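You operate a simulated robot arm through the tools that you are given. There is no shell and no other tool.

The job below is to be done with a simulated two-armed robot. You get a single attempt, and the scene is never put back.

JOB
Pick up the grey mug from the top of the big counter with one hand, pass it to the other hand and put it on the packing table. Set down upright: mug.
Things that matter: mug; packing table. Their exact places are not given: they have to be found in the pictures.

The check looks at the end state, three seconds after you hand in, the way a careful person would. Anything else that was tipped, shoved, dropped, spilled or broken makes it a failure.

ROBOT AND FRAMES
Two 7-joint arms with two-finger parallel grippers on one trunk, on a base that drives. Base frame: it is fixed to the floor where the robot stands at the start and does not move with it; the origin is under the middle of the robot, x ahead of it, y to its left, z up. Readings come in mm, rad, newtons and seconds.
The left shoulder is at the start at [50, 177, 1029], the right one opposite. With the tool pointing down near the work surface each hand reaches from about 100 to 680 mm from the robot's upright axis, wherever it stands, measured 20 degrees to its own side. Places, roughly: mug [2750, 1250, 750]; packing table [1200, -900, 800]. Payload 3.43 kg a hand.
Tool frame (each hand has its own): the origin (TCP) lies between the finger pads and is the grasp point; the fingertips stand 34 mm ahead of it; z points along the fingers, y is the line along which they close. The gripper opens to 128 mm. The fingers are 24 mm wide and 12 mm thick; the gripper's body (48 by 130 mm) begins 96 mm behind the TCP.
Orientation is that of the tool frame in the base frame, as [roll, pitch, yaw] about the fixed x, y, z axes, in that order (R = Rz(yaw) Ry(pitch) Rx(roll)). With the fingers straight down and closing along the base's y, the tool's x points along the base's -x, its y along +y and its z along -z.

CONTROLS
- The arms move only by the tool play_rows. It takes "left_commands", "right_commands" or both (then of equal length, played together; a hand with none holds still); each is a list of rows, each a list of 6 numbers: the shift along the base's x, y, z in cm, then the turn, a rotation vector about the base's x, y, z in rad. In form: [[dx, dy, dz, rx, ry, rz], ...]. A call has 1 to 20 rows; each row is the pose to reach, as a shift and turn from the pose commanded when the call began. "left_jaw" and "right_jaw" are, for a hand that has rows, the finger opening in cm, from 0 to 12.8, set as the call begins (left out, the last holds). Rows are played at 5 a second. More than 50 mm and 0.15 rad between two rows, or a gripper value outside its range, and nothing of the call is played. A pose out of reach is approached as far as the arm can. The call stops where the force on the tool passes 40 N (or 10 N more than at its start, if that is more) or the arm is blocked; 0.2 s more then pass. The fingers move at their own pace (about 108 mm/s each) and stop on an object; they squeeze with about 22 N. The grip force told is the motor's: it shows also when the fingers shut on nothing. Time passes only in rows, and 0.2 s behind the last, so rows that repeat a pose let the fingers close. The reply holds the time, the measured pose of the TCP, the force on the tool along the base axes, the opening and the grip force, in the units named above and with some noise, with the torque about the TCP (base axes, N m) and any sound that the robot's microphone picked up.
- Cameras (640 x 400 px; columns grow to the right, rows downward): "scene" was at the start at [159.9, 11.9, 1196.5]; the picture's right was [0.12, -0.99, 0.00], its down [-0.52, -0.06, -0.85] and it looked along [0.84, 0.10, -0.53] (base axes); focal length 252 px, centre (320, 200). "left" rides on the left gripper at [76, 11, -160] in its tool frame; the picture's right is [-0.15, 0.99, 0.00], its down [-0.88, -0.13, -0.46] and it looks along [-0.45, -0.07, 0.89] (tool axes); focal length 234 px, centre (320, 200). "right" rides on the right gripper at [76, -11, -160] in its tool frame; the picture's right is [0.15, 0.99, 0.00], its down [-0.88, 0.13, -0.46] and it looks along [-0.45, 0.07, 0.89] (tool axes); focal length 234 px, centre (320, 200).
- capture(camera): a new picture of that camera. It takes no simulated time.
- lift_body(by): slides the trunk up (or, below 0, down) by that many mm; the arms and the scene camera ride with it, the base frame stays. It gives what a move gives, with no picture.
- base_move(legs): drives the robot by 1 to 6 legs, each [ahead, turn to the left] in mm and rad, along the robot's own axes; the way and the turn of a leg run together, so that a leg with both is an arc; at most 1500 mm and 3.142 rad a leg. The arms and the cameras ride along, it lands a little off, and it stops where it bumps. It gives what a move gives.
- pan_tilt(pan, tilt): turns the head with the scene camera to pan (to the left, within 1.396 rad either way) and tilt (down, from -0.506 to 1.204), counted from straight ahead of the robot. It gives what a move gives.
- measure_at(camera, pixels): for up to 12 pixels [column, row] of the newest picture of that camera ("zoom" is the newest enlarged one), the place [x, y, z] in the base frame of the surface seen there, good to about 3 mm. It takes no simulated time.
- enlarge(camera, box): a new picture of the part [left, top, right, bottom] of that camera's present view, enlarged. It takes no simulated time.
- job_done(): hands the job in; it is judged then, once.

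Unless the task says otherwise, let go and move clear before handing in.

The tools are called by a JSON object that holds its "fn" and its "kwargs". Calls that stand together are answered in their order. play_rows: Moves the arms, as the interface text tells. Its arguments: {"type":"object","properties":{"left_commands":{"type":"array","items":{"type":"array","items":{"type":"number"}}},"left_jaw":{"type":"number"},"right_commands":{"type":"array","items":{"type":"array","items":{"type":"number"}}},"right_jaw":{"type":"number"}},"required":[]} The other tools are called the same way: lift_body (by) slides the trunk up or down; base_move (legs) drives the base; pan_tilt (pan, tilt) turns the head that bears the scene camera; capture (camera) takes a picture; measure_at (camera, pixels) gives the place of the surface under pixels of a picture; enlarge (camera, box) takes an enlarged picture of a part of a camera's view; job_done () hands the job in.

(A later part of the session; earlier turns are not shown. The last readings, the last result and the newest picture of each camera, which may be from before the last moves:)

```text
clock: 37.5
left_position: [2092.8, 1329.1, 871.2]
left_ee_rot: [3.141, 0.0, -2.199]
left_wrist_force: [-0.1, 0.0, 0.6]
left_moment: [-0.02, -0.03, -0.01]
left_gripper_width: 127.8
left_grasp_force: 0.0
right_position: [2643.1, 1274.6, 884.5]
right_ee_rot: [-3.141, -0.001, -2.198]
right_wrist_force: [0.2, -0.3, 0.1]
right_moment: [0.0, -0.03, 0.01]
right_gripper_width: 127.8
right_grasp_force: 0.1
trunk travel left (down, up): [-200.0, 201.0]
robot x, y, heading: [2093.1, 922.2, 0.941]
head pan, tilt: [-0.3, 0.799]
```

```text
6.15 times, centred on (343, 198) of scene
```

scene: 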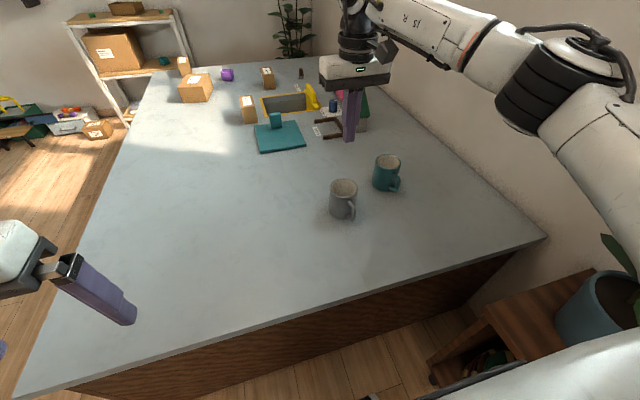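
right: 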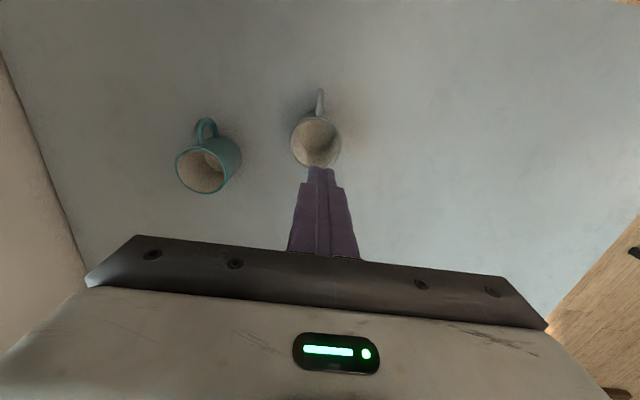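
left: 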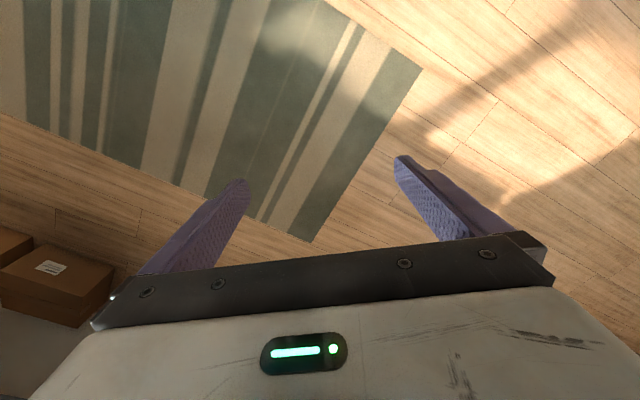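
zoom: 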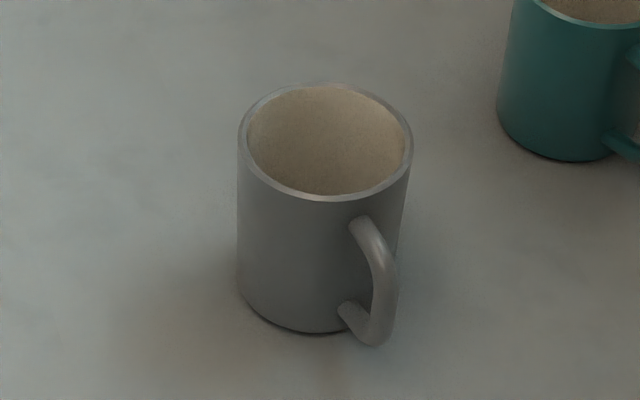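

The mug is a plain upright cylinder, standing where it was, not tipped. I'll re-measure its rim and handle from this zoom before trying again.

{"fn": "measure_at", "kwargs": {"camera": "zoom", "pixels": [[243, 130], [409, 140], [320, 85], [325, 197], [262, 100], [390, 110], [265, 175], [390, 180], [380, 270], [378, 335], [365, 225], [345, 310]]}}

```text
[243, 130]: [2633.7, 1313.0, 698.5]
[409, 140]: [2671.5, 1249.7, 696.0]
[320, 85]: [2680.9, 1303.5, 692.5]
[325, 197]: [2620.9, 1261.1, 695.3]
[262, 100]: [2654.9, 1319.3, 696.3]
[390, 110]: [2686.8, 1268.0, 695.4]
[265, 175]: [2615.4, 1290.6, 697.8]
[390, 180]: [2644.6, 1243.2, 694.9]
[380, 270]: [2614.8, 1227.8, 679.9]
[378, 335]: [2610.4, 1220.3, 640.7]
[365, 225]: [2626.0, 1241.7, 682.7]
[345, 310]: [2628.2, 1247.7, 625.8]
```

The mug shifted about 11 mm: its centre is now ≈(2651, 1281). I'll regrip much deeper and with the hand turned 45° clockwise, so that the later second-hand grasp stays free of the handle; first turn and align above it.

{"fn": "play_rows", "kwargs": {"right_commands": [[0.4, 0.3, 0, 0, 0, -0.131], [0.8, 0.65, 0, 0, 0, -0.262], [0.8, 0.65, 0, 0, 0, -0.393], [0.8, 0.65, 0, 0, 0, -0.524], [0.8, 0.65, 0, 0, 0, -0.655], [0.8, 0.65, 0, 0, 0, -0.785], [0.8, 0.65, -4, 0, 0, -0.785], [0.8, 0.65, -8, 0, 0, -0.785], [0.8, 0.65, -12, 0, 0, -0.785]]}}

{"fn": "capture", "kwargs": {"camera": "right"}}

{"fn": "capture", "kwargs": {"camera": "scene"}}

```text
clock: 39.5
left_position: [2091.3, 1329.5, 870.6]
left_ee_rot: [-3.141, 0.0, -2.2]
left_wrist_force: [0.0, -0.3, 0.1]
left_moment: [0.0, 0.01, 0.01]
left_gripper_width: 127.9
left_grasp_force: 0.1
right_position: [2651.8, 1281.2, 764.9]
right_ee_rot: [-3.14, 0.0, -2.984]
right_wrist_force: [0.1, -0.1, 0.1]
right_moment: [0.02, 0.01, 0.03]
right_gripper_width: 128.0
right_grasp_force: 0.1
trunk travel left (down, up): [-200.0, 201.0]
robot x, y, heading: [2093.3, 918.2, 0.94]
head pan, tilt: [-0.3, 0.799]
```

```text
taken
```

right: 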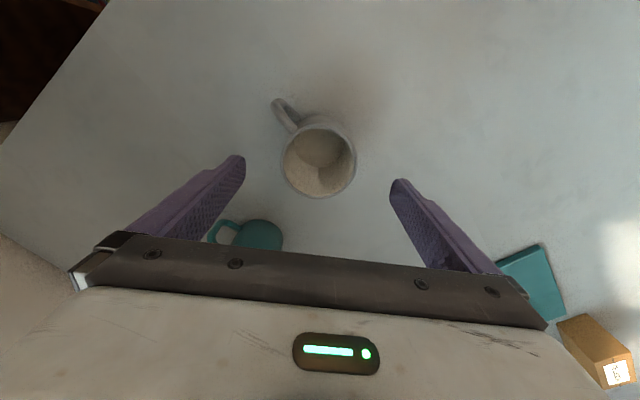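

```text
taken
```

scene: 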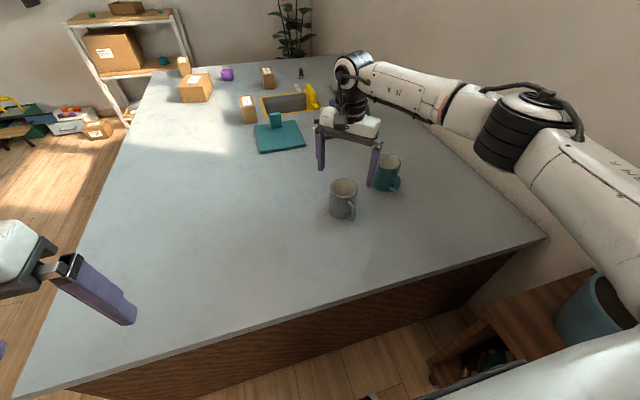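

Alignment is right: the rim centre at (319,163) matches where the TCP axis should project, and the teal mug is well outside the fingers' path. I'll descend to TCP z≈648 and grip deep, then lift only 1 cm slowly to read the weight.

{"fn": "play_rows", "kwargs": {"right_commands": [[0, 0, -4, 0, 0, 0], [0, 0, -8, 0, 0, 0], [0, 0, -11.7, 0, 0, 0]]}}

{"fn": "play_rows", "kwargs": {"right_commands": [[0, 0, 0, 0, 0, 0], [0, 0, 0, 0, 0, 0], [0, 0, 0, 0, 0, 0], [0, 0, 0, 0, 0, 0], [0, 0, 0, 0, 0, 0]], "right_jaw": 0}}

{"fn": "capture", "kwargs": {"camera": "right"}}

{"fn": "play_rows", "kwargs": {"right_commands": [[0, 0, 0.2, 0, 0, 0], [0, 0, 0.4, 0, 0, 0], [0, 0, 0.6, 0, 0, 0], [0, 0, 0.8, 0, 0, 0], [0, 0, 1.0, 0, 0, 0]]}}

{"fn": "capture", "kwargs": {"camera": "right"}}

{"fn": "enlarge", "kwargs": {"camera": "scene", "box": [280, 130, 440, 230]}}

```text
clock: 40.4
left_position: [2093.0, 1330.2, 871.1]
left_ee_rot: [-3.141, -0.001, -2.199]
left_wrist_force: [0.8, -0.2, 0.1]
left_moment: [0.0, 0.0, 0.0]
left_gripper_width: 127.9
left_grasp_force: 0.0
right_position: [2649.8, 1281.1, 647.4]
right_ee_rot: [3.141, 0.0, -2.985]
right_wrist_force: [-0.9, -0.8, 1.5]
right_moment: [0.0, -0.01, -0.06]
right_gripper_width: 128.3
right_grasp_force: 0.1
trunk travel left (down, up): [-200.0, 201.0]
robot x, y, heading: [2095.2, 921.7, 0.936]
head pan, tilt: [-0.3, 0.799]
```

```text
clock: 41.5
left_position: [2093.0, 1330.6, 870.5]
left_ee_rot: [-3.141, 0.001, -2.198]
left_wrist_force: [0.0, -0.2, -0.2]
left_moment: [0.01, -0.01, 0.03]
left_gripper_width: 128.0
left_grasp_force: 0.1
right_position: [2650.5, 1281.0, 647.1]
right_ee_rot: [3.142, 0.0, -2.983]
right_wrist_force: [-0.2, 0.0, 0.3]
right_moment: [0.04, -0.04, 0.0]
right_gripper_width: 78.4
right_grasp_force: 22.4
trunk travel left (down, up): [-200.0, 201.0]
robot x, y, heading: [2091.3, 921.6, 0.945]
head pan, tilt: [-0.3, 0.799]
```

```text
taken
```

right: 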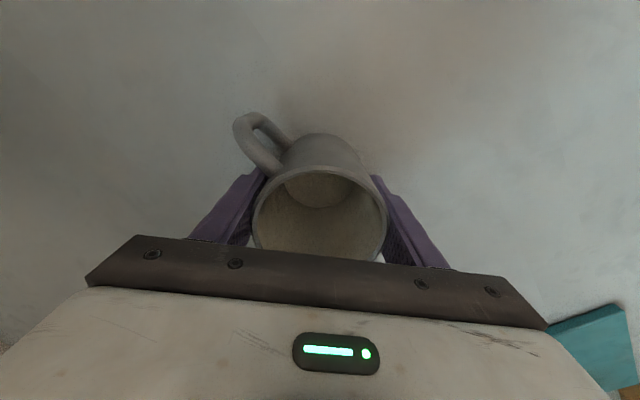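

```text
clock: 42.8
left_position: [2093.2, 1329.9, 870.9]
left_ee_rot: [-3.14, 0.0, -2.199]
left_wrist_force: [-1.1, 0.0, 0.4]
left_moment: [-0.01, 0.0, -0.01]
left_gripper_width: 128.1
left_grasp_force: 0.1
right_position: [2651.5, 1282.6, 658.5]
right_ee_rot: [3.141, 0.0, -2.985]
right_wrist_force: [0.4, 0.8, -3.1]
right_moment: [0.0, -0.02, 0.03]
right_gripper_width: 78.6
right_grasp_force: 22.0
trunk travel left (down, up): [-200.0, 201.0]
robot x, y, heading: [2094.0, 923.6, 0.942]
head pan, tilt: [-0.3, 0.799]
```

```text
taken
```

right: 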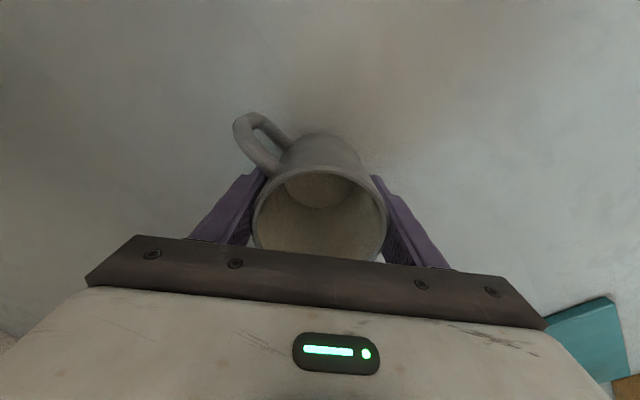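

```text
4.00 times, centred on (360, 180) of scene
```

zoom: 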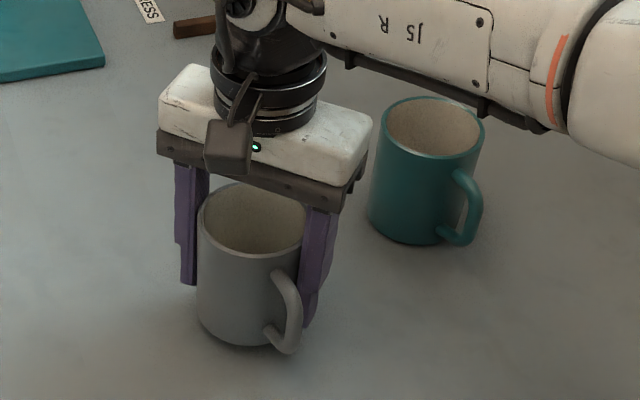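

Now it works: the wrist carries −3.1 N, the jaw holds at 78.6 mm and the mug rises with the hand. I'll keep lifting slowly.

{"fn": "play_rows", "kwargs": {"right_commands": [[0, 0, 0.4, 0, 0, 0], [0, 0, 1.0, 0, 0, 0], [0, 0, 1.7, 0, 0, 0], [0, 0, 2.5, 0, 0, 0], [0, 0, 3.3, 0, 0, 0], [0, 0, 4.1, 0, 0, 0], [0, 0, 4.9, 0, 0, 0], [0, 0, 5.5, 0, 0, 0], [0, 0, 5.8, 0, 0, 0], [0, 0, 6.0, 0, 0, 0]]}}

{"fn": "capture", "kwargs": {"camera": "right"}}

{"fn": "enlarge", "kwargs": {"camera": "scene", "box": [280, 100, 440, 200]}}

```text
clock: 45.0
left_position: [2092.4, 1330.3, 871.3]
left_ee_rot: [3.14, 0.0, -2.198]
left_wrist_force: [-0.2, 0.4, -0.3]
left_moment: [0.01, 0.0, -0.01]
left_gripper_width: 127.9
left_grasp_force: 0.1
right_position: [2650.3, 1280.7, 718.4]
right_ee_rot: [3.141, 0.0, -2.986]
right_wrist_force: [-0.1, -0.2, -4.1]
right_moment: [0.02, 0.03, -0.02]
right_gripper_width: 78.8
right_grasp_force: 22.0
trunk travel left (down, up): [-200.0, 201.0]
robot x, y, heading: [2094.2, 918.5, 0.944]
head pan, tilt: [-0.3, 0.799]
```

```text
taken
```

right: 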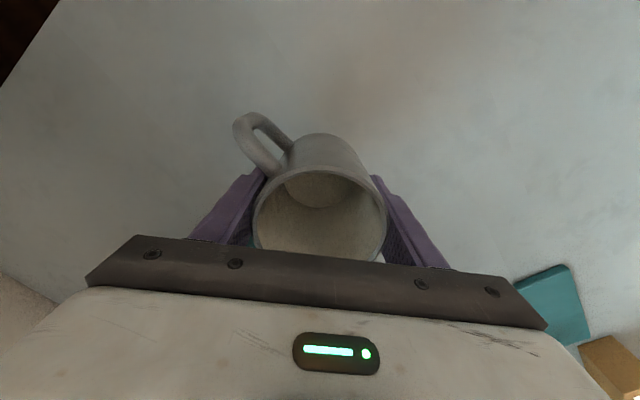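

```text
4.00 times, centred on (360, 150) of scene
```

zoom: 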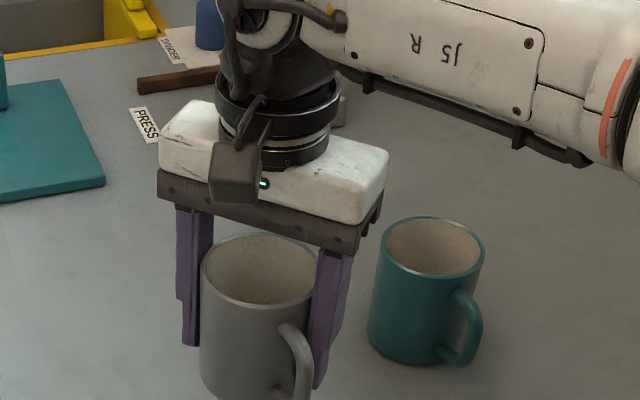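

The mug hangs steadily with no slippage (same picture in the wrist view, 78.8 mm). I'll continue up another 14 cm at the same gentle pace.

{"fn": "play_rows", "kwargs": {"right_commands": [[0, 0, 0.4, 0, 0, 0], [0, 0, 1.0, 0, 0, 0], [0, 0, 1.8, 0, 0, 0], [0, 0, 2.7, 0, 0, 0], [0, 0, 3.6, 0, 0, 0], [0, 0, 4.5, 0, 0, 0], [0, 0, 5.4, 0, 0, 0], [0, 0, 6.3, 0, 0, 0], [0, 0, 7.2, 0, 0, 0], [0, 0, 8.1, 0, 0, 0], [0, 0, 9.0, 0, 0, 0], [0, 0, 9.9, 0, 0, 0], [0, 0, 10.8, 0, 0, 0], [0, 0, 11.7, 0, 0, 0], [0, 0, 12.6, 0, 0, 0], [0, 0, 13.3, 0, 0, 0], [0, 0, 13.8, 0, 0, 0], [0, 0, 14.0, 0, 0, 0]]}}

{"fn": "capture", "kwargs": {"camera": "right"}}

{"fn": "capture", "kwargs": {"camera": "scene"}}

```text
clock: 48.8
left_position: [2092.4, 1327.9, 871.3]
left_ee_rot: [3.141, 0.001, -2.2]
left_wrist_force: [-0.1, -0.1, -0.7]
left_moment: [-0.02, -0.04, -0.02]
left_gripper_width: 128.1
left_grasp_force: 0.1
right_position: [2652.8, 1282.3, 858.4]
right_ee_rot: [-3.141, -0.001, -2.984]
right_wrist_force: [-0.8, -0.1, -3.6]
right_moment: [0.03, -0.04, -0.03]
right_gripper_width: 78.2
right_grasp_force: 22.0
trunk travel left (down, up): [-200.0, 201.0]
robot x, y, heading: [2091.7, 918.6, 0.943]
head pan, tilt: [-0.3, 0.799]
```

```text
taken
```

right: 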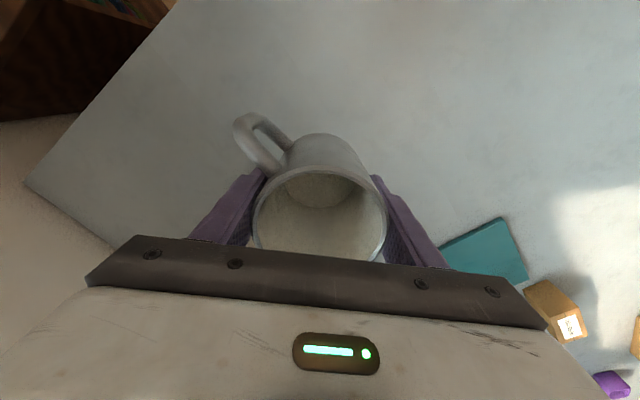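

```text
taken
```

scene: 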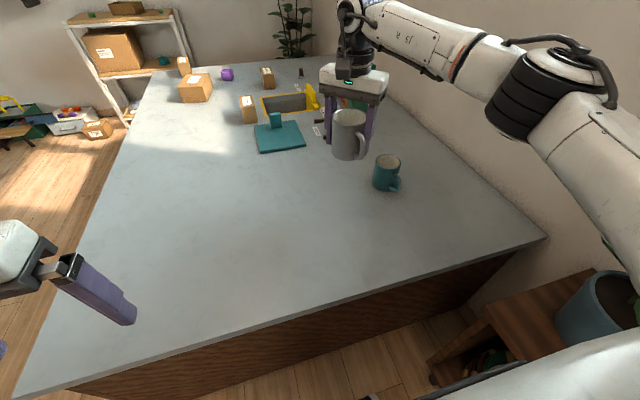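

The mug is held firmly at rim z≈908, well clear of everything. I'll back straight away from the counter with the arm as it is, and check the grip.

{"fn": "base_move", "kwargs": {"legs": [[-150, 0]]}}

{"fn": "capture", "kwargs": {"camera": "right"}}

```text
clock: 50.1
left_position: [2005.2, 1208.4, 871.5]
left_ee_rot: [-3.142, -0.001, -2.2]
left_wrist_force: [-0.7, 0.0, 0.1]
left_moment: [-0.01, -0.04, -0.02]
left_gripper_width: 128.0
left_grasp_force: 0.0
right_position: [2562.8, 1162.3, 857.8]
right_ee_rot: [-3.141, 0.001, -2.985]
right_wrist_force: [1.0, 0.2, -2.6]
right_moment: [0.08, 0.02, 0.0]
right_gripper_width: 78.4
right_grasp_force: 21.5
trunk travel left (down, up): [-200.0, 201.0]
robot x, y, heading: [2007.0, 801.3, 0.945]
head pan, tilt: [-0.3, 0.799]
```

```text
taken
```

right: 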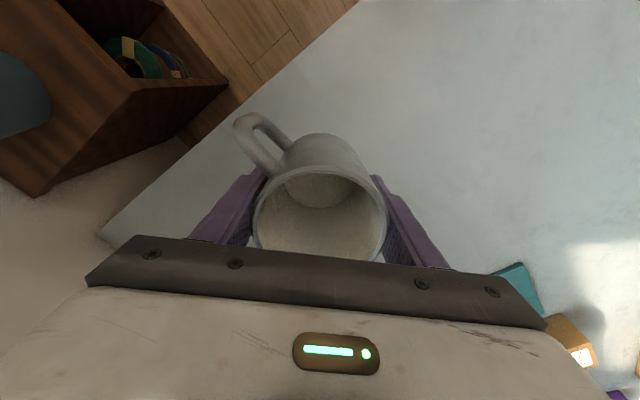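

Grip unchanged (78.4 mm). I'll back off another 200 mm.

{"fn": "base_move", "kwargs": {"legs": [[-200, 0]]}}

{"fn": "capture", "kwargs": {"camera": "scene"}}

{"fn": "capture", "kwargs": {"camera": "right"}}

```text
clock: 51.7
left_position: [1884.0, 1045.2, 871.3]
left_ee_rot: [3.14, 0.0, -2.197]
left_wrist_force: [0.3, -0.3, -0.2]
left_moment: [-0.01, -0.01, 0.01]
left_gripper_width: 128.1
left_grasp_force: 0.1
right_position: [2444.2, 999.2, 857.5]
right_ee_rot: [-3.14, 0.001, -2.982]
right_wrist_force: [1.6, -1.1, -3.5]
right_moment: [-0.01, 0.01, 0.05]
right_gripper_width: 78.3
right_grasp_force: 22.2
trunk travel left (down, up): [-200.0, 201.0]
robot x, y, heading: [1888.8, 639.3, 0.942]
head pan, tilt: [-0.3, 0.799]
```

```text
taken
```

scene: 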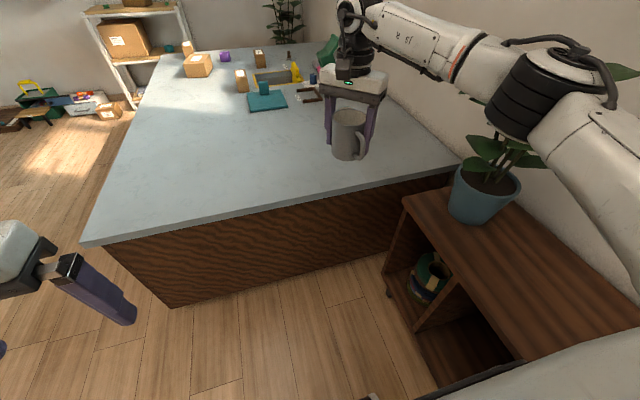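

```text
taken
```

right: 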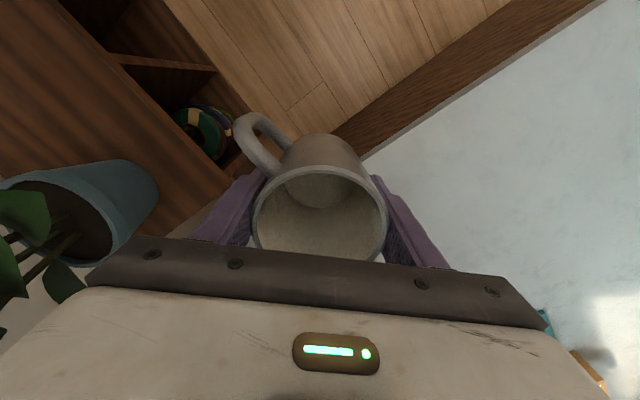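

The mug is clear of the counter but the plant is right under my elbow line, so before drawing the arm in I'll turn left 0.65 rad, which swings the arm away from it.

{"fn": "base_move", "kwargs": {"legs": [[0, 0.65]]}}

{"fn": "capture", "kwargs": {"camera": "right"}}

{"fn": "pan_tilt", "kwargs": {"pan": -0.6, "tilt": 0.6}}

{"fn": "capture", "kwargs": {"camera": "scene"}}

```text
clock: 53.9
left_position: [1637.1, 959.3, 871.2]
left_ee_rot: [-3.14, -0.003, -1.544]
left_wrist_force: [0.5, 0.0, -0.4]
left_moment: [-0.02, -0.02, -0.01]
left_gripper_width: 128.0
left_grasp_force: 0.1
right_position: [2110.2, 1261.5, 857.5]
right_ee_rot: [-3.14, -0.001, -2.331]
right_wrist_force: [-0.4, 0.9, -3.1]
right_moment: [0.04, -0.02, 0.02]
right_gripper_width: 78.5
right_grasp_force: 21.1
trunk travel left (down, up): [-200.0, 201.0]
robot x, y, heading: [1887.5, 636.7, 1.596]
head pan, tilt: [-0.3, 0.799]
```

```text
taken
```

right: 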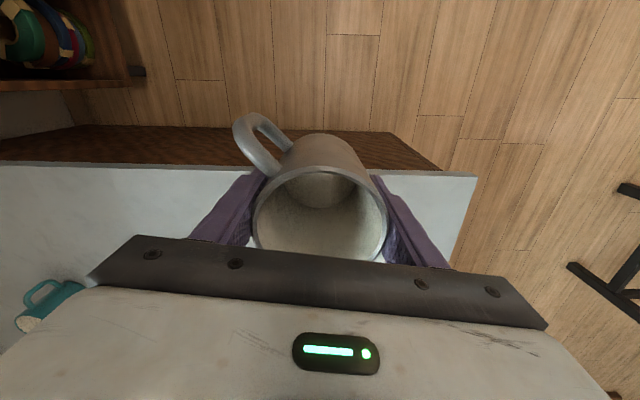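

```text
clock: 54.7
left_position: [1636.7, 960.3, 870.7]
left_ee_rot: [3.141, 0.001, -1.545]
left_wrist_force: [0.6, 0.5, 0.4]
left_moment: [-0.02, -0.03, -0.02]
left_gripper_width: 128.0
left_grasp_force: 0.0
right_position: [2108.8, 1262.5, 857.0]
right_ee_rot: [-3.14, 0.0, -2.332]
right_wrist_force: [0.6, 0.2, -2.7]
right_moment: [0.03, 0.01, 0.01]
right_gripper_width: 78.5
right_grasp_force: 22.1
trunk travel left (down, up): [-200.0, 201.0]
robot x, y, heading: [1887.6, 634.8, 1.596]
head pan, tilt: [-0.6, 0.6]
```

```text
taken
```

scene: 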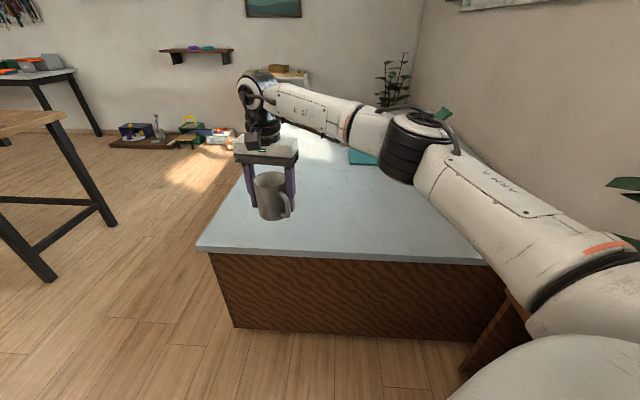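

All good: jaw 78.5 mm. Now I'll draw the right hand in toward my centre, raise it slightly, and gradually turn it counter-clockwise about 70° toward the hand-over orientation.

{"fn": "play_rows", "kwargs": {"right_commands": [[-0.3, -0.8, 0.2, 0, 0, 0.04], [-0.9, -2.2, 0.5, 0, 0, 0.12], [-1.5, -3.7, 0.8, 0, 0, 0.21], [-2.1, -5.2, 1.1, 0, 0, 0.3], [-2.8, -6.7, 1.4, 0, 0, 0.39], [-3.4, -8.2, 1.7, 0, 0, 0.48], [-4.1, -9.7, 2.0, 0, 0, 0.57], [-4.7, -11.2, 2.3, 0, 0, 0.66], [-5.4, -12.7, 2.6, 0, 0, 0.75], [-6.0, -14.2, 2.9, 0, 0, 0.84], [-6.7, -15.7, 3.2, 0, 0, 0.93], [-7.3, -17.2, 3.5, 0, 0, 1.02], [-7.9, -18.6, 3.7, 0, 0, 1.11], [-8.3, -19.6, 3.9, 0, 0, 1.18], [-8.5, -20.2, 4.0, 0, 0, 1.22]]}}

{"fn": "capture", "kwargs": {"camera": "right"}}

{"fn": "capture", "kwargs": {"camera": "scene"}}

```text
clock: 57.9
left_position: [1637.8, 960.4, 871.4]
left_ee_rot: [3.141, 0.0, -1.546]
left_wrist_force: [-0.1, 0.3, -0.5]
left_moment: [0.0, 0.01, 0.0]
left_gripper_width: 128.1
left_grasp_force: 0.1
right_position: [2025.6, 1060.6, 896.6]
right_ee_rot: [3.141, -0.001, -1.108]
right_wrist_force: [-0.5, -0.4, -1.7]
right_moment: [-0.01, 0.0, -0.02]
right_gripper_width: 78.3
right_grasp_force: 21.8
trunk travel left (down, up): [-200.0, 201.0]
robot x, y, heading: [1886.1, 634.8, 1.597]
head pan, tilt: [-0.6, 0.6]
```

```text
taken
```

right: 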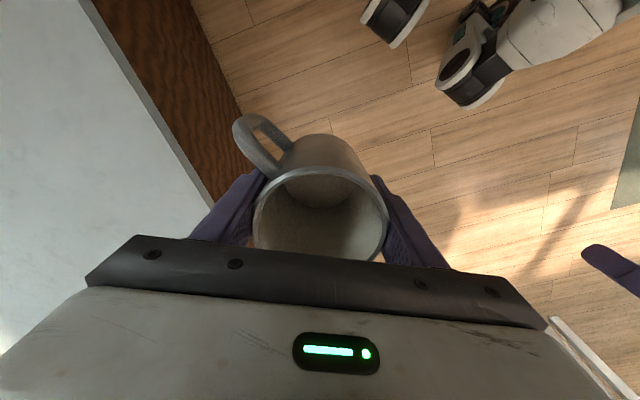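

```text
taken
```

scene: 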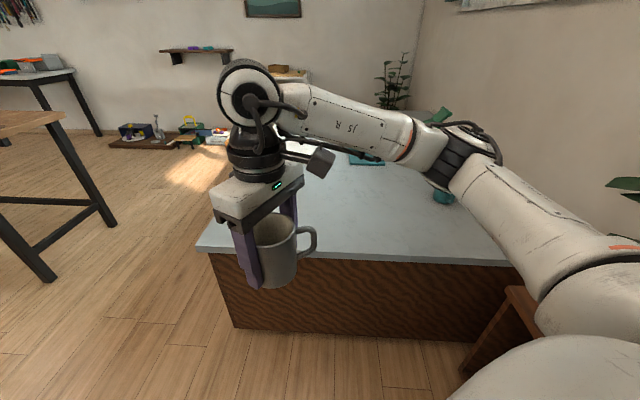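

The wrist followed fully: tool yaw is now −1.108 (≈ −155° in my frame) with the handle pointing to my right. The wrist view also shows my base's wheel feet at (395,20) and (490,70); I'll measure those to know my footprint, then test the left hand's tilted pose.

{"fn": "measure_at", "kwargs": {"camera": "right", "pixels": [[395, 40], [400, 15], [480, 95], [470, 60], [500, 70], [550, 30], [620, 20], [600, 250]]}}

{"fn": "pan_tilt", "kwargs": {"pan": 0.5, "tilt": 0.6}}

{"fn": "capture", "kwargs": {"camera": "scene"}}

```text
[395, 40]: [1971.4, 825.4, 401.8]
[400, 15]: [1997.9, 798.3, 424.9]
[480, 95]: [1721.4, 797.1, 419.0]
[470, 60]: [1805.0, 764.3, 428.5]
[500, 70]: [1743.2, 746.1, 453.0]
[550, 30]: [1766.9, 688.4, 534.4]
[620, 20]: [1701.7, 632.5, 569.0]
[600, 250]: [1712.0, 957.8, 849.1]
```

```text
clock: 59.2
left_position: [1637.2, 960.8, 870.9]
left_ee_rot: [3.141, 0.002, -1.545]
left_wrist_force: [0.3, -0.4, 0.3]
left_moment: [-0.01, 0.03, 0.01]
left_gripper_width: 127.9
left_grasp_force: 0.1
right_position: [2025.0, 1060.2, 898.0]
right_ee_rot: [-3.141, -0.001, -1.111]
right_wrist_force: [-0.3, 0.4, -3.4]
right_moment: [0.02, 0.03, 0.0]
right_gripper_width: 78.4
right_grasp_force: 22.1
trunk travel left (down, up): [-200.0, 201.0]
robot x, y, heading: [1885.7, 634.8, 1.595]
head pan, tilt: [0.499, 0.6]
```

```text
taken
```

scene: 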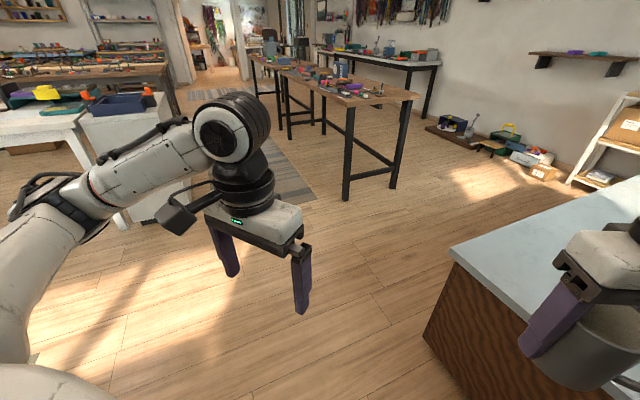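

My base only reaches ~200 mm ahead, so there is room to park closer. Now I'll test, in free air, whether the left hand can take the hand-over pose (pointing to my right and 25° downward, closing fore-aft, camera up).

{"fn": "play_rows", "kwargs": {"left_commands": [[0, 0.7, 0, -0.0543, -0.0746, 0.1149], [0, 1.4, 0, -0.1086, -0.1492, 0.2298], [-0.1, 2.1, 0, -0.1629, -0.2238, 0.3447], [-0.1, 2.8, 0, -0.2173, -0.2983, 0.4596], [-0.1, 3.5, 0, -0.2716, -0.3729, 0.5745], [-0.1, 4.2, 0, -0.3259, -0.4475, 0.6894], [-0.1, 4.9, 0, -0.3802, -0.5221, 0.8043], [-0.1, 5.6, 0, -0.4345, -0.5967, 0.9191], [-0.2, 6.3, 0, -0.4888, -0.6713, 1.034], [-0.2, 7.0, 0, -0.5431, -0.7459, 1.1489], [-0.2, 7.7, 0, -0.5975, -0.8204, 1.2638], [-0.2, 8.4, 0, -0.6518, -0.895, 1.3787], [-0.2, 9.1, 0, -0.7061, -0.9696, 1.4936], [-0.2, 9.8, 0, -0.7604, -1.0442, 1.6085]]}}

{"fn": "capture", "kwargs": {"camera": "scene"}}

{"fn": "capture", "kwargs": {"camera": "left"}}

```text
clock: 62.2
left_position: [1633.9, 1059.3, 871.7]
left_ee_rot: [3.139, -1.134, 0.293]
left_wrist_force: [-0.5, -1.0, 0.0]
left_moment: [0.01, 0.01, -0.03]
left_gripper_width: 128.1
left_grasp_force: 0.1
right_position: [2025.3, 1060.6, 897.4]
right_ee_rot: [-3.141, -0.002, -1.111]
right_wrist_force: [0.3, -0.2, -2.9]
right_moment: [0.02, -0.02, 0.01]
right_gripper_width: 78.4
right_grasp_force: 21.8
trunk travel left (down, up): [-200.0, 201.0]
robot x, y, heading: [1884.9, 637.6, 1.594]
head pan, tilt: [0.499, 0.6]
```

```text
taken
```

scene: 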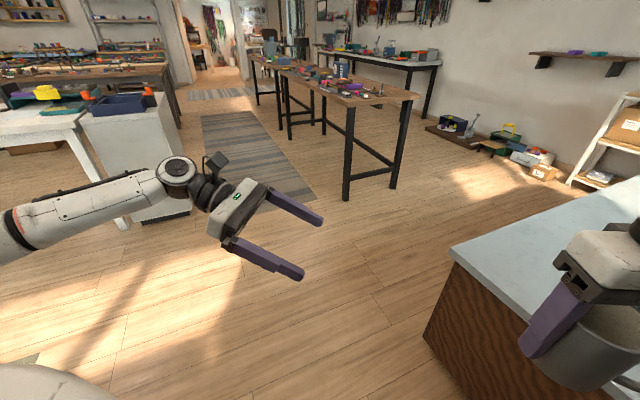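

```text
taken
```

left: 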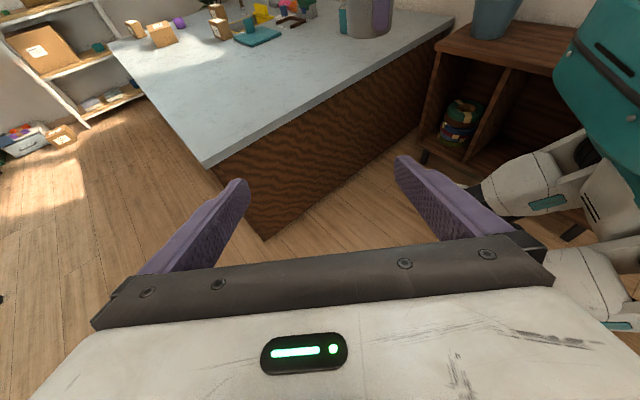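

The left hand reaches the hand-over pose cleanly with its camera on top (215,165). Before driving, I'll check how wide the left arm now sticks out.

{"fn": "pan_tilt", "kwargs": {"pan": 1.1, "tilt": 0.6}}

{"fn": "capture", "kwargs": {"camera": "scene"}}

{"fn": "measure_at", "kwargs": {"camera": "scene", "pixels": [[300, 200], [250, 220], [200, 230], [180, 250], [350, 180], [230, 200], [150, 280], [380, 170]]}}

```text
clock: 63.2
left_position: [1634.5, 1059.1, 871.2]
left_ee_rot: [3.141, -1.135, 0.285]
left_wrist_force: [-0.6, 0.0, -0.3]
left_moment: [0.04, -0.04, -0.01]
left_gripper_width: 128.0
left_grasp_force: 0.1
right_position: [2025.8, 1061.2, 896.7]
right_ee_rot: [3.14, 0.001, -1.11]
right_wrist_force: [-0.2, 0.0, -2.7]
right_moment: [-0.01, 0.04, -0.03]
right_gripper_width: 78.4
right_grasp_force: 21.9
trunk travel left (down, up): [-200.0, 201.0]
robot x, y, heading: [1887.1, 634.4, 1.593]
head pan, tilt: [1.1, 0.6]
```

```text
taken
```

scene: 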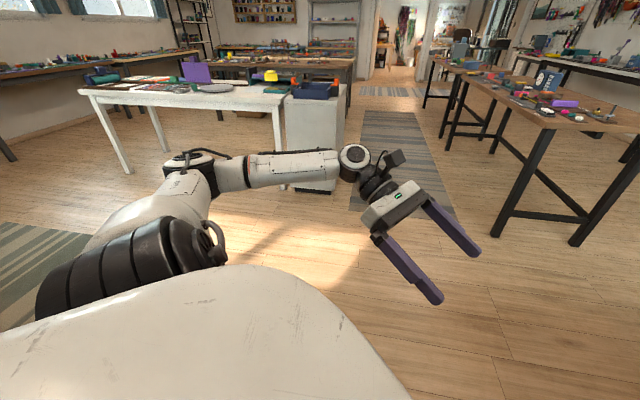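

```text
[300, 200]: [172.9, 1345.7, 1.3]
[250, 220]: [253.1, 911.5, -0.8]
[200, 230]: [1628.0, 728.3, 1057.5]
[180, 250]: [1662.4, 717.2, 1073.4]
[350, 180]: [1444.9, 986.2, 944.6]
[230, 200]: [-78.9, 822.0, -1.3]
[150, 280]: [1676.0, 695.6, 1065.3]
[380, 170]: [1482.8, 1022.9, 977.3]
```

The left arm extends only ~480 mm to my left at z≈950-1060, which is fine. I'll turn left and drive back to about (1000, 700).

{"fn": "base_move", "kwargs": {"legs": [[0, 1.474]]}}

{"fn": "capture", "kwargs": {"camera": "right"}}

{"fn": "pan_tilt", "kwargs": {"pan": 0.0, "tilt": 0.55}}

{"fn": "capture", "kwargs": {"camera": "scene"}}

```text
clock: 67.2
left_position: [1442.2, 426.1, 872.2]
left_ee_rot: [-3.141, -1.135, 1.761]
left_wrist_force: [-0.1, 0.9, -0.4]
left_moment: [0.03, 0.0, 0.02]
left_gripper_width: 128.1
left_grasp_force: 0.0
right_position: [1477.8, 815.0, 897.2]
right_ee_rot: [-3.141, -0.001, 0.364]
right_wrist_force: [-0.3, 0.6, -3.0]
right_moment: [-0.02, 0.02, 0.01]
right_gripper_width: 78.6
right_grasp_force: 22.0
trunk travel left (down, up): [-200.0, 201.0]
robot x, y, heading: [1886.8, 634.9, 3.065]
head pan, tilt: [1.1, 0.6]
```

```text
taken
```

right: 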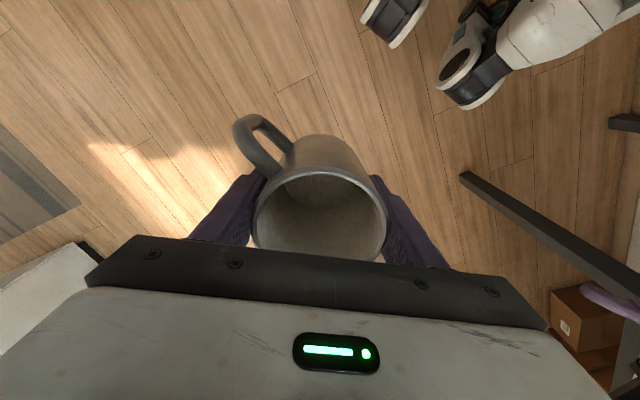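

```text
clock: 68.6
left_position: [1442.2, 425.6, 871.2]
left_ee_rot: [-3.141, -1.135, 1.762]
left_wrist_force: [-0.3, -0.5, 0.0]
left_moment: [0.02, -0.02, 0.0]
left_gripper_width: 128.1
left_grasp_force: 0.1
right_position: [1477.4, 814.8, 897.5]
right_ee_rot: [3.141, -0.001, 0.364]
right_wrist_force: [-1.0, -0.5, -3.0]
right_moment: [-0.01, 0.01, -0.02]
right_gripper_width: 78.9
right_grasp_force: 22.0
trunk travel left (down, up): [-200.0, 201.0]
robot x, y, heading: [1885.6, 640.2, 3.07]
head pan, tilt: [0.0, 0.55]
```

```text
taken
```

scene: 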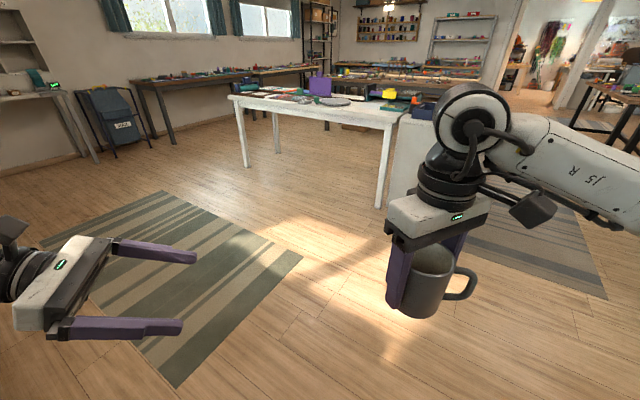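

The way ahead is clear floor with the white table well beyond. I'll drive to the waypoint and turn toward the right-hand end of the packing table.

{"fn": "base_move", "kwargs": {"legs": [[887, 0]]}}

{"fn": "base_move", "kwargs": {"legs": [[0, 1.005]]}}

{"fn": "capture", "kwargs": {"camera": "scene"}}

{"fn": "capture", "kwargs": {"camera": "right"}}

```text
clock: 73.2
left_position: [557.4, 499.5, 871.3]
left_ee_rot: [-3.141, -1.134, 1.753]
left_wrist_force: [0.1, -0.3, 1.0]
left_moment: [0.04, 0.02, -0.03]
left_gripper_width: 128.0
left_grasp_force: 0.0
right_position: [596.0, 887.0, 898.3]
right_ee_rot: [3.141, -0.002, 0.354]
right_wrist_force: [0.2, -1.3, -3.0]
right_moment: [0.0, -0.02, 0.01]
right_gripper_width: 78.5
right_grasp_force: 21.9
trunk travel left (down, up): [-200.0, 201.0]
robot x, y, heading: [1004.3, 705.9, 3.064]
head pan, tilt: [0.0, 0.55]
```

```text
clock: 76.2
left_position: [938.2, 218.0, 871.7]
left_ee_rot: [-3.141, -1.135, 2.754]
left_wrist_force: [-0.6, -0.9, 0.1]
left_moment: [0.03, 0.01, 0.03]
left_gripper_width: 128.0
left_grasp_force: 0.0
right_position: [630.1, 460.1, 896.5]
right_ee_rot: [-3.141, -0.002, 1.36]
right_wrist_force: [-1.3, 0.1, -2.9]
right_moment: [0.0, -0.02, -0.01]
right_gripper_width: 78.6
right_grasp_force: 21.7
trunk travel left (down, up): [-200.0, 201.0]
robot x, y, heading: [1002.9, 701.9, -2.22]
head pan, tilt: [0.0, 0.55]
```

```text
taken
```

scene: 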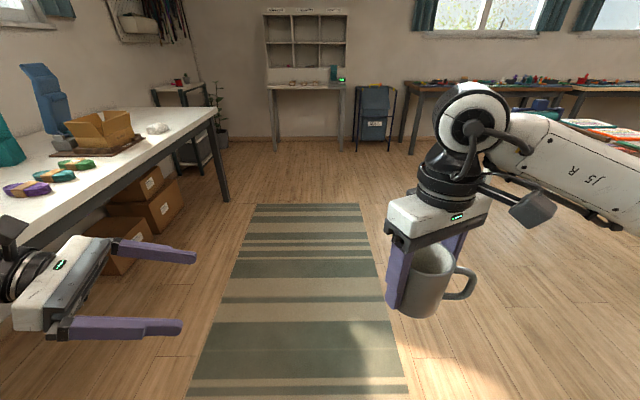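

```text
taken
```

right: 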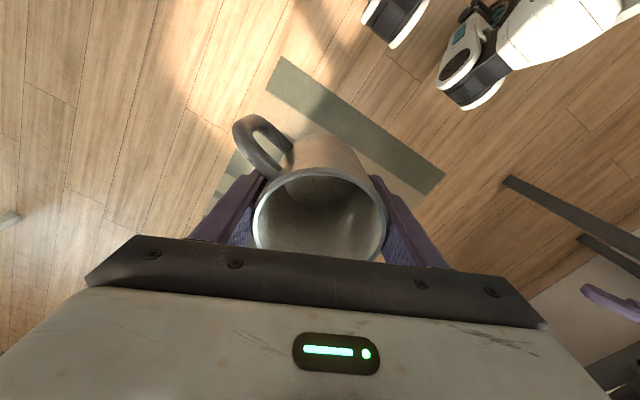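

Now I see the table on the left: packets at (27-75,163-188), an open box (100,130), a white lump (157,128), and free tabletop near (185,118). I'll zoom and measure.

{"fn": "enlarge", "kwargs": {"camera": "scene", "box": [0, 50, 240, 220]}}

{"fn": "measure_at", "kwargs": {"camera": "scene", "pixels": [[157, 130], [100, 140], [200, 110], [212, 112], [180, 120], [170, 132], [145, 150], [100, 180], [40, 215], [225, 200], [60, 178], [120, 165]]}}

```text
2.35 times, centred on (120, 135) of scene
```

zoom: 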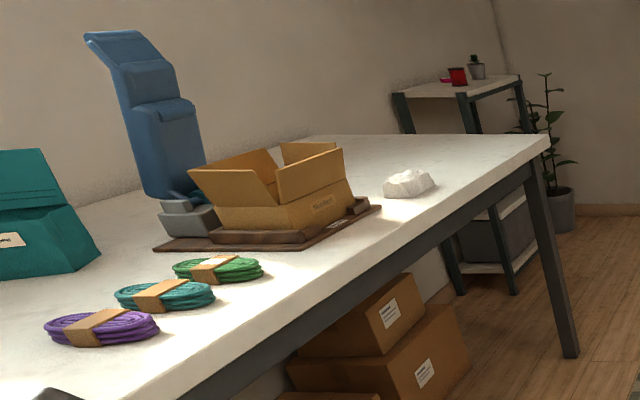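

```text
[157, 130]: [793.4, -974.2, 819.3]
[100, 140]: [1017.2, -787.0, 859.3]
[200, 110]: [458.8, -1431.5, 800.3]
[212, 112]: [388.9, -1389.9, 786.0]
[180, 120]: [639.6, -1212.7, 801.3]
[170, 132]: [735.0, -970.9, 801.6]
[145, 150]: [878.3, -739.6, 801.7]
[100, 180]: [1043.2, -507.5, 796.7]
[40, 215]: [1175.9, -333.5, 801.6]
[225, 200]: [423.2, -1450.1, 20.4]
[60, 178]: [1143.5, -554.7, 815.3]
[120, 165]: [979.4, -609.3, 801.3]
```

The free area is right of the white lump, around v≈−700 along the table; front edge and right end are now known. I'll drive along the rug parallel to the table, then look.

{"fn": "base_move", "kwargs": {"legs": [[0, 0.028], [1000, 0]]}}

{"fn": "capture", "kwargs": {"camera": "scene"}}

{"fn": "capture", "kwargs": {"camera": "right"}}

```text
clock: 81.7
left_position: [361.6, -596.5, 872.8]
left_ee_rot: [-3.141, -1.134, 2.778]
left_wrist_force: [0.4, 0.1, -0.1]
left_moment: [-0.02, -0.02, 0.02]
left_gripper_width: 127.9
left_grasp_force: 0.1
right_position: [50.4, -361.4, 898.1]
right_ee_rot: [-3.142, -0.002, 1.38]
right_wrist_force: [0.0, -0.2, -3.0]
right_moment: [0.01, 0.0, -0.03]
right_gripper_width: 78.1
right_grasp_force: 22.0
trunk travel left (down, up): [-200.0, 201.0]
robot x, y, heading: [420.7, -109.0, -2.196]
head pan, tilt: [0.0, 0.55]
```

```text
taken
```

scene: 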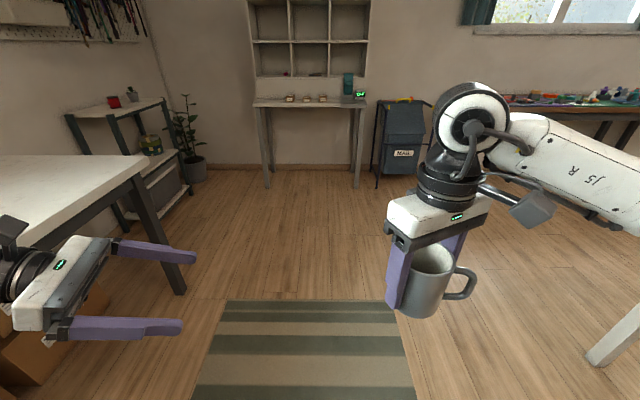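

```text
taken
```

right: 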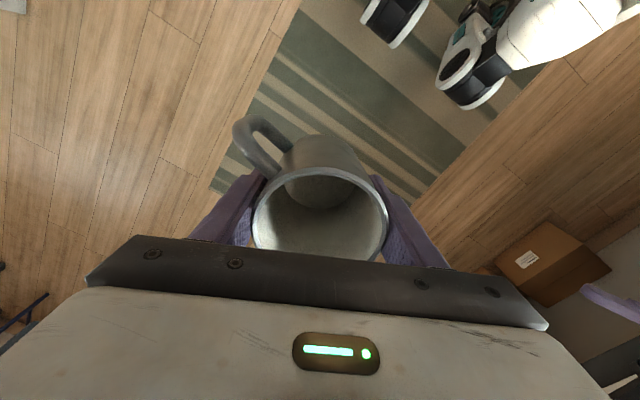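

The grip holds (78.1 mm). There's a white table leg close on the right at (615,340); I'll measure it and the table end before going further.

{"fn": "measure_at", "kwargs": {"camera": "scene", "pixels": [[600, 362], [630, 330], [180, 290], [145, 165], [60, 160], [110, 160], [265, 185], [380, 185], [120, 110]]}}

{"fn": "pan_tilt", "kwargs": {"pan": -0.8, "tilt": 0.6}}

{"fn": "capture", "kwargs": {"camera": "scene"}}

```text
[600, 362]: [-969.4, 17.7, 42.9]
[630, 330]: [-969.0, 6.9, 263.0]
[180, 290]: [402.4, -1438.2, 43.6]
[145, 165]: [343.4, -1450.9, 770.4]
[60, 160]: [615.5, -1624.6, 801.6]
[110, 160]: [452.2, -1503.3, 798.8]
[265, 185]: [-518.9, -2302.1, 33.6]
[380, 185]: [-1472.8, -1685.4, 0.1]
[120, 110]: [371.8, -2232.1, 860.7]
```

```text
clock: 82.9
left_position: [362.1, -598.6, 871.0]
left_ee_rot: [-3.141, -1.135, 2.778]
left_wrist_force: [0.3, 0.7, 1.0]
left_moment: [0.0, 0.02, 0.0]
left_gripper_width: 128.0
left_grasp_force: 0.0
right_position: [50.6, -361.4, 897.2]
right_ee_rot: [-3.14, 0.0, 1.379]
right_wrist_force: [0.0, -0.6, -2.8]
right_moment: [-0.01, -0.01, 0.01]
right_gripper_width: 78.7
right_grasp_force: 22.4
trunk travel left (down, up): [-200.0, 201.0]
robot x, y, heading: [420.6, -110.1, -2.197]
head pan, tilt: [-0.799, 0.6]
```

```text
taken
```

scene: 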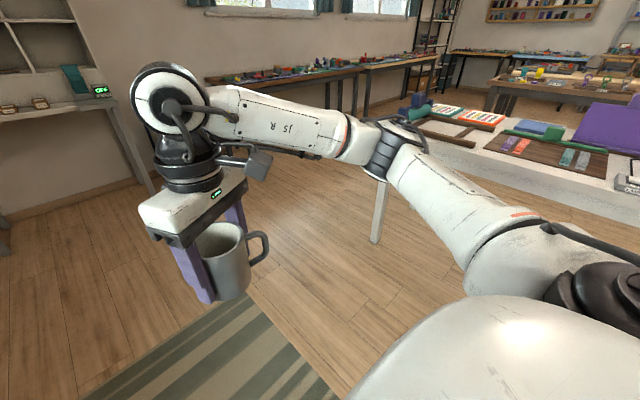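

The neighbouring white table is over a metre away from my lane. I'll drive the remaining 880 mm and turn to face the packing table.

{"fn": "base_move", "kwargs": {"legs": [[885, 0], [0, 1.557]]}}

{"fn": "pan_tilt", "kwargs": {"pan": 0.0, "tilt": 0.6}}

{"fn": "capture", "kwargs": {"camera": "scene"}}

{"fn": "capture", "kwargs": {"camera": "right"}}

```text
clock: 91.3
left_position: [387.0, -891.7, 871.4]
left_ee_rot: [-3.137, -1.134, -1.95]
left_wrist_force: [0.1, -0.2, -0.2]
left_moment: [-0.02, -0.03, -0.01]
left_gripper_width: 128.0
left_grasp_force: 0.1
right_position: [146.0, -1200.5, 897.8]
right_ee_rot: [-3.141, -0.003, 2.936]
right_wrist_force: [0.5, -0.5, -2.5]
right_moment: [0.02, -0.03, 0.01]
right_gripper_width: 78.4
right_grasp_force: 21.8
trunk travel left (down, up): [-200.0, 201.0]
robot x, y, heading: [-101.2, -830.6, -0.641]
head pan, tilt: [-0.799, 0.6]
```

```text
clock: 92.5
left_position: [386.0, -892.1, 871.7]
left_ee_rot: [-3.141, -1.133, -1.951]
left_wrist_force: [-0.7, -0.5, -0.5]
left_moment: [-0.03, -0.01, -0.01]
left_gripper_width: 128.2
left_grasp_force: 0.0
right_position: [146.7, -1199.9, 897.1]
right_ee_rot: [3.142, -0.001, 2.935]
right_wrist_force: [-0.7, -0.1, -3.1]
right_moment: [-0.01, 0.01, 0.01]
right_gripper_width: 78.3
right_grasp_force: 22.2
trunk travel left (down, up): [-200.0, 201.0]
robot x, y, heading: [-101.1, -829.3, -0.639]
head pan, tilt: [0.0, 0.6]
```

```text
taken
```

scene: 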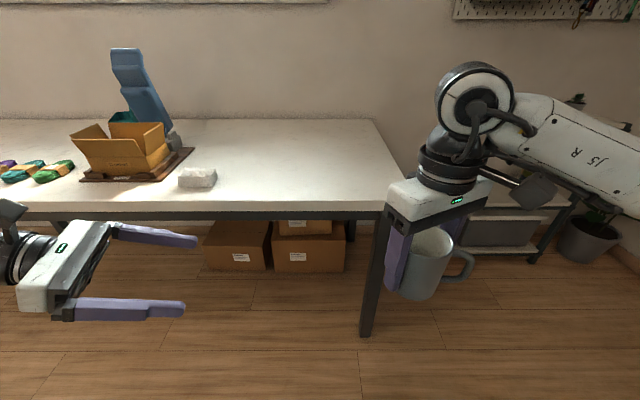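

```text
taken
```

right: 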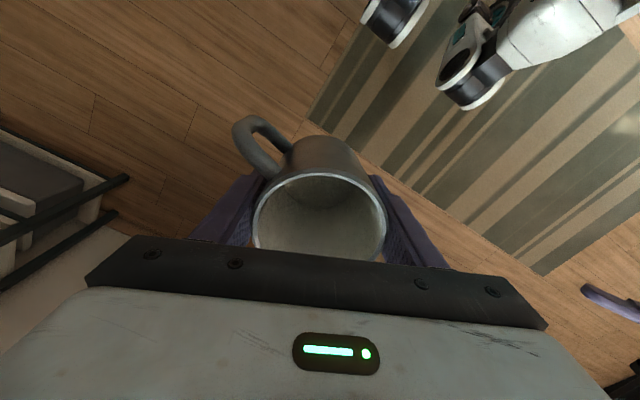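

I'm square to the table; the free stretch runs between the white lump (197,178) and the table's right end (~(395,205)). I'll measure these.

{"fn": "measure_at", "kwargs": {"camera": "scene", "pixels": [[386, 200], [370, 122], [217, 180], [180, 180], [197, 170], [300, 203], [300, 160], [300, 130], [340, 180], [240, 180], [200, 207], [178, 150]]}}

{"fn": "enlarge", "kwargs": {"camera": "scene", "box": [60, 100, 420, 250]}}

```text
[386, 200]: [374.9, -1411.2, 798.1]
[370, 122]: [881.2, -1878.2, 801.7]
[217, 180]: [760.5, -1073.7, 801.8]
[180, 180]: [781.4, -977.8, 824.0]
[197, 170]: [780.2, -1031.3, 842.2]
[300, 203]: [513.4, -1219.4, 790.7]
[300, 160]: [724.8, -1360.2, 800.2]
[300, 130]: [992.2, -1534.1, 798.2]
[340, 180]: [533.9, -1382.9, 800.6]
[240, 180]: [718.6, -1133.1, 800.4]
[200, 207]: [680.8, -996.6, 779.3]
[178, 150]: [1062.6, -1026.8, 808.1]
```

```text
1.78 times, centred on (240, 175) of scene
```

zoom: 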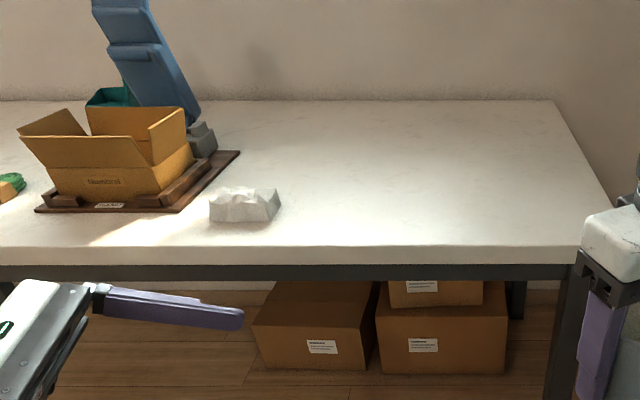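

The free zone spans v≈−430…−920 on the tabletop (z≈800); the lump's top is z≈842. I'll raise the left hand 8 cm and the right 2 cm, then drive up to the table.

{"fn": "play_rows", "kwargs": {"left_commands": [[0, 0, 2, 0, 0, 0], [0, 0, 4, 0, 0, 0], [0, 0, 6, 0, 0, 0], [0, 0, 8, 0, 0, 0]], "right_commands": [[0, 0, 0.5, 0, 0, 0], [0, 0, 1.0, 0, 0, 0], [0, 0, 1.5, 0, 0, 0], [0, 0, 2.0, 0, 0, 0]]}}

{"fn": "base_move", "kwargs": {"legs": [[250, 0]]}}

{"fn": "capture", "kwargs": {"camera": "scene"}}

{"fn": "capture", "kwargs": {"camera": "left"}}

```text
clock: 93.5
left_position: [384.8, -891.6, 950.2]
left_ee_rot: [-3.14, -1.133, -1.95]
left_wrist_force: [0.0, 0.3, 0.8]
left_moment: [0.01, 0.03, 0.0]
left_gripper_width: 128.0
left_grasp_force: 0.1
right_position: [146.0, -1199.5, 916.3]
right_ee_rot: [-3.141, -0.003, 2.936]
right_wrist_force: [-0.1, 0.6, -3.5]
right_moment: [0.02, -0.02, 0.0]
right_gripper_width: 78.1
right_grasp_force: 21.7
trunk travel left (down, up): [-200.0, 201.0]
robot x, y, heading: [-104.3, -827.8, -0.644]
head pan, tilt: [0.0, 0.6]
```

```text
clock: 95.3
left_position: [585.7, -1041.2, 951.1]
left_ee_rot: [-3.141, -1.133, -1.948]
left_wrist_force: [0.3, 0.4, -0.3]
left_moment: [-0.01, -0.03, 0.02]
left_gripper_width: 128.1
left_grasp_force: 0.0
right_position: [346.3, -1350.3, 917.2]
right_ee_rot: [3.141, -0.001, 2.935]
right_wrist_force: [0.4, 0.0, -4.3]
right_moment: [0.02, 0.0, -0.01]
right_gripper_width: 78.2
right_grasp_force: 22.3
trunk travel left (down, up): [-200.0, 201.0]
robot x, y, heading: [96.2, -981.2, -0.641]
head pan, tilt: [0.0, 0.6]
```

```text
taken
```

scene: 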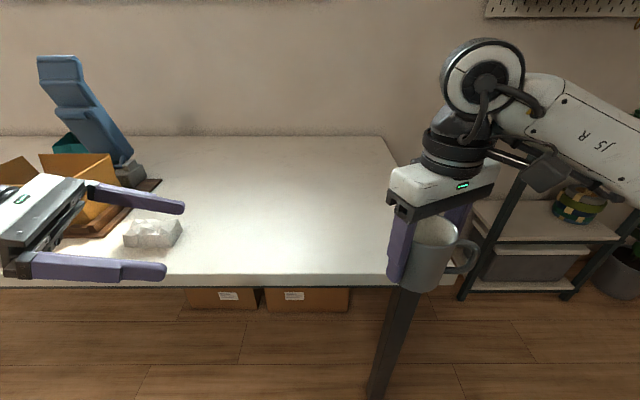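

```text
taken
```

left: 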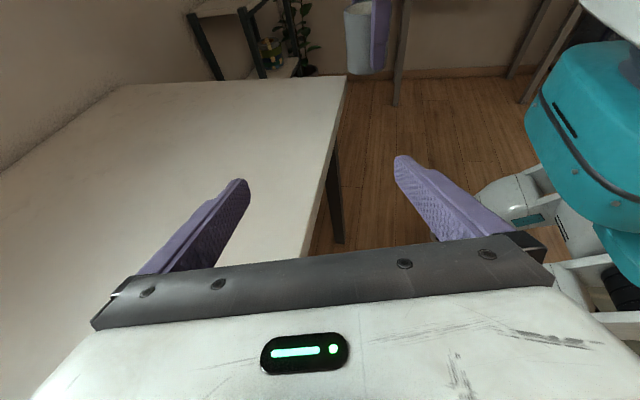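

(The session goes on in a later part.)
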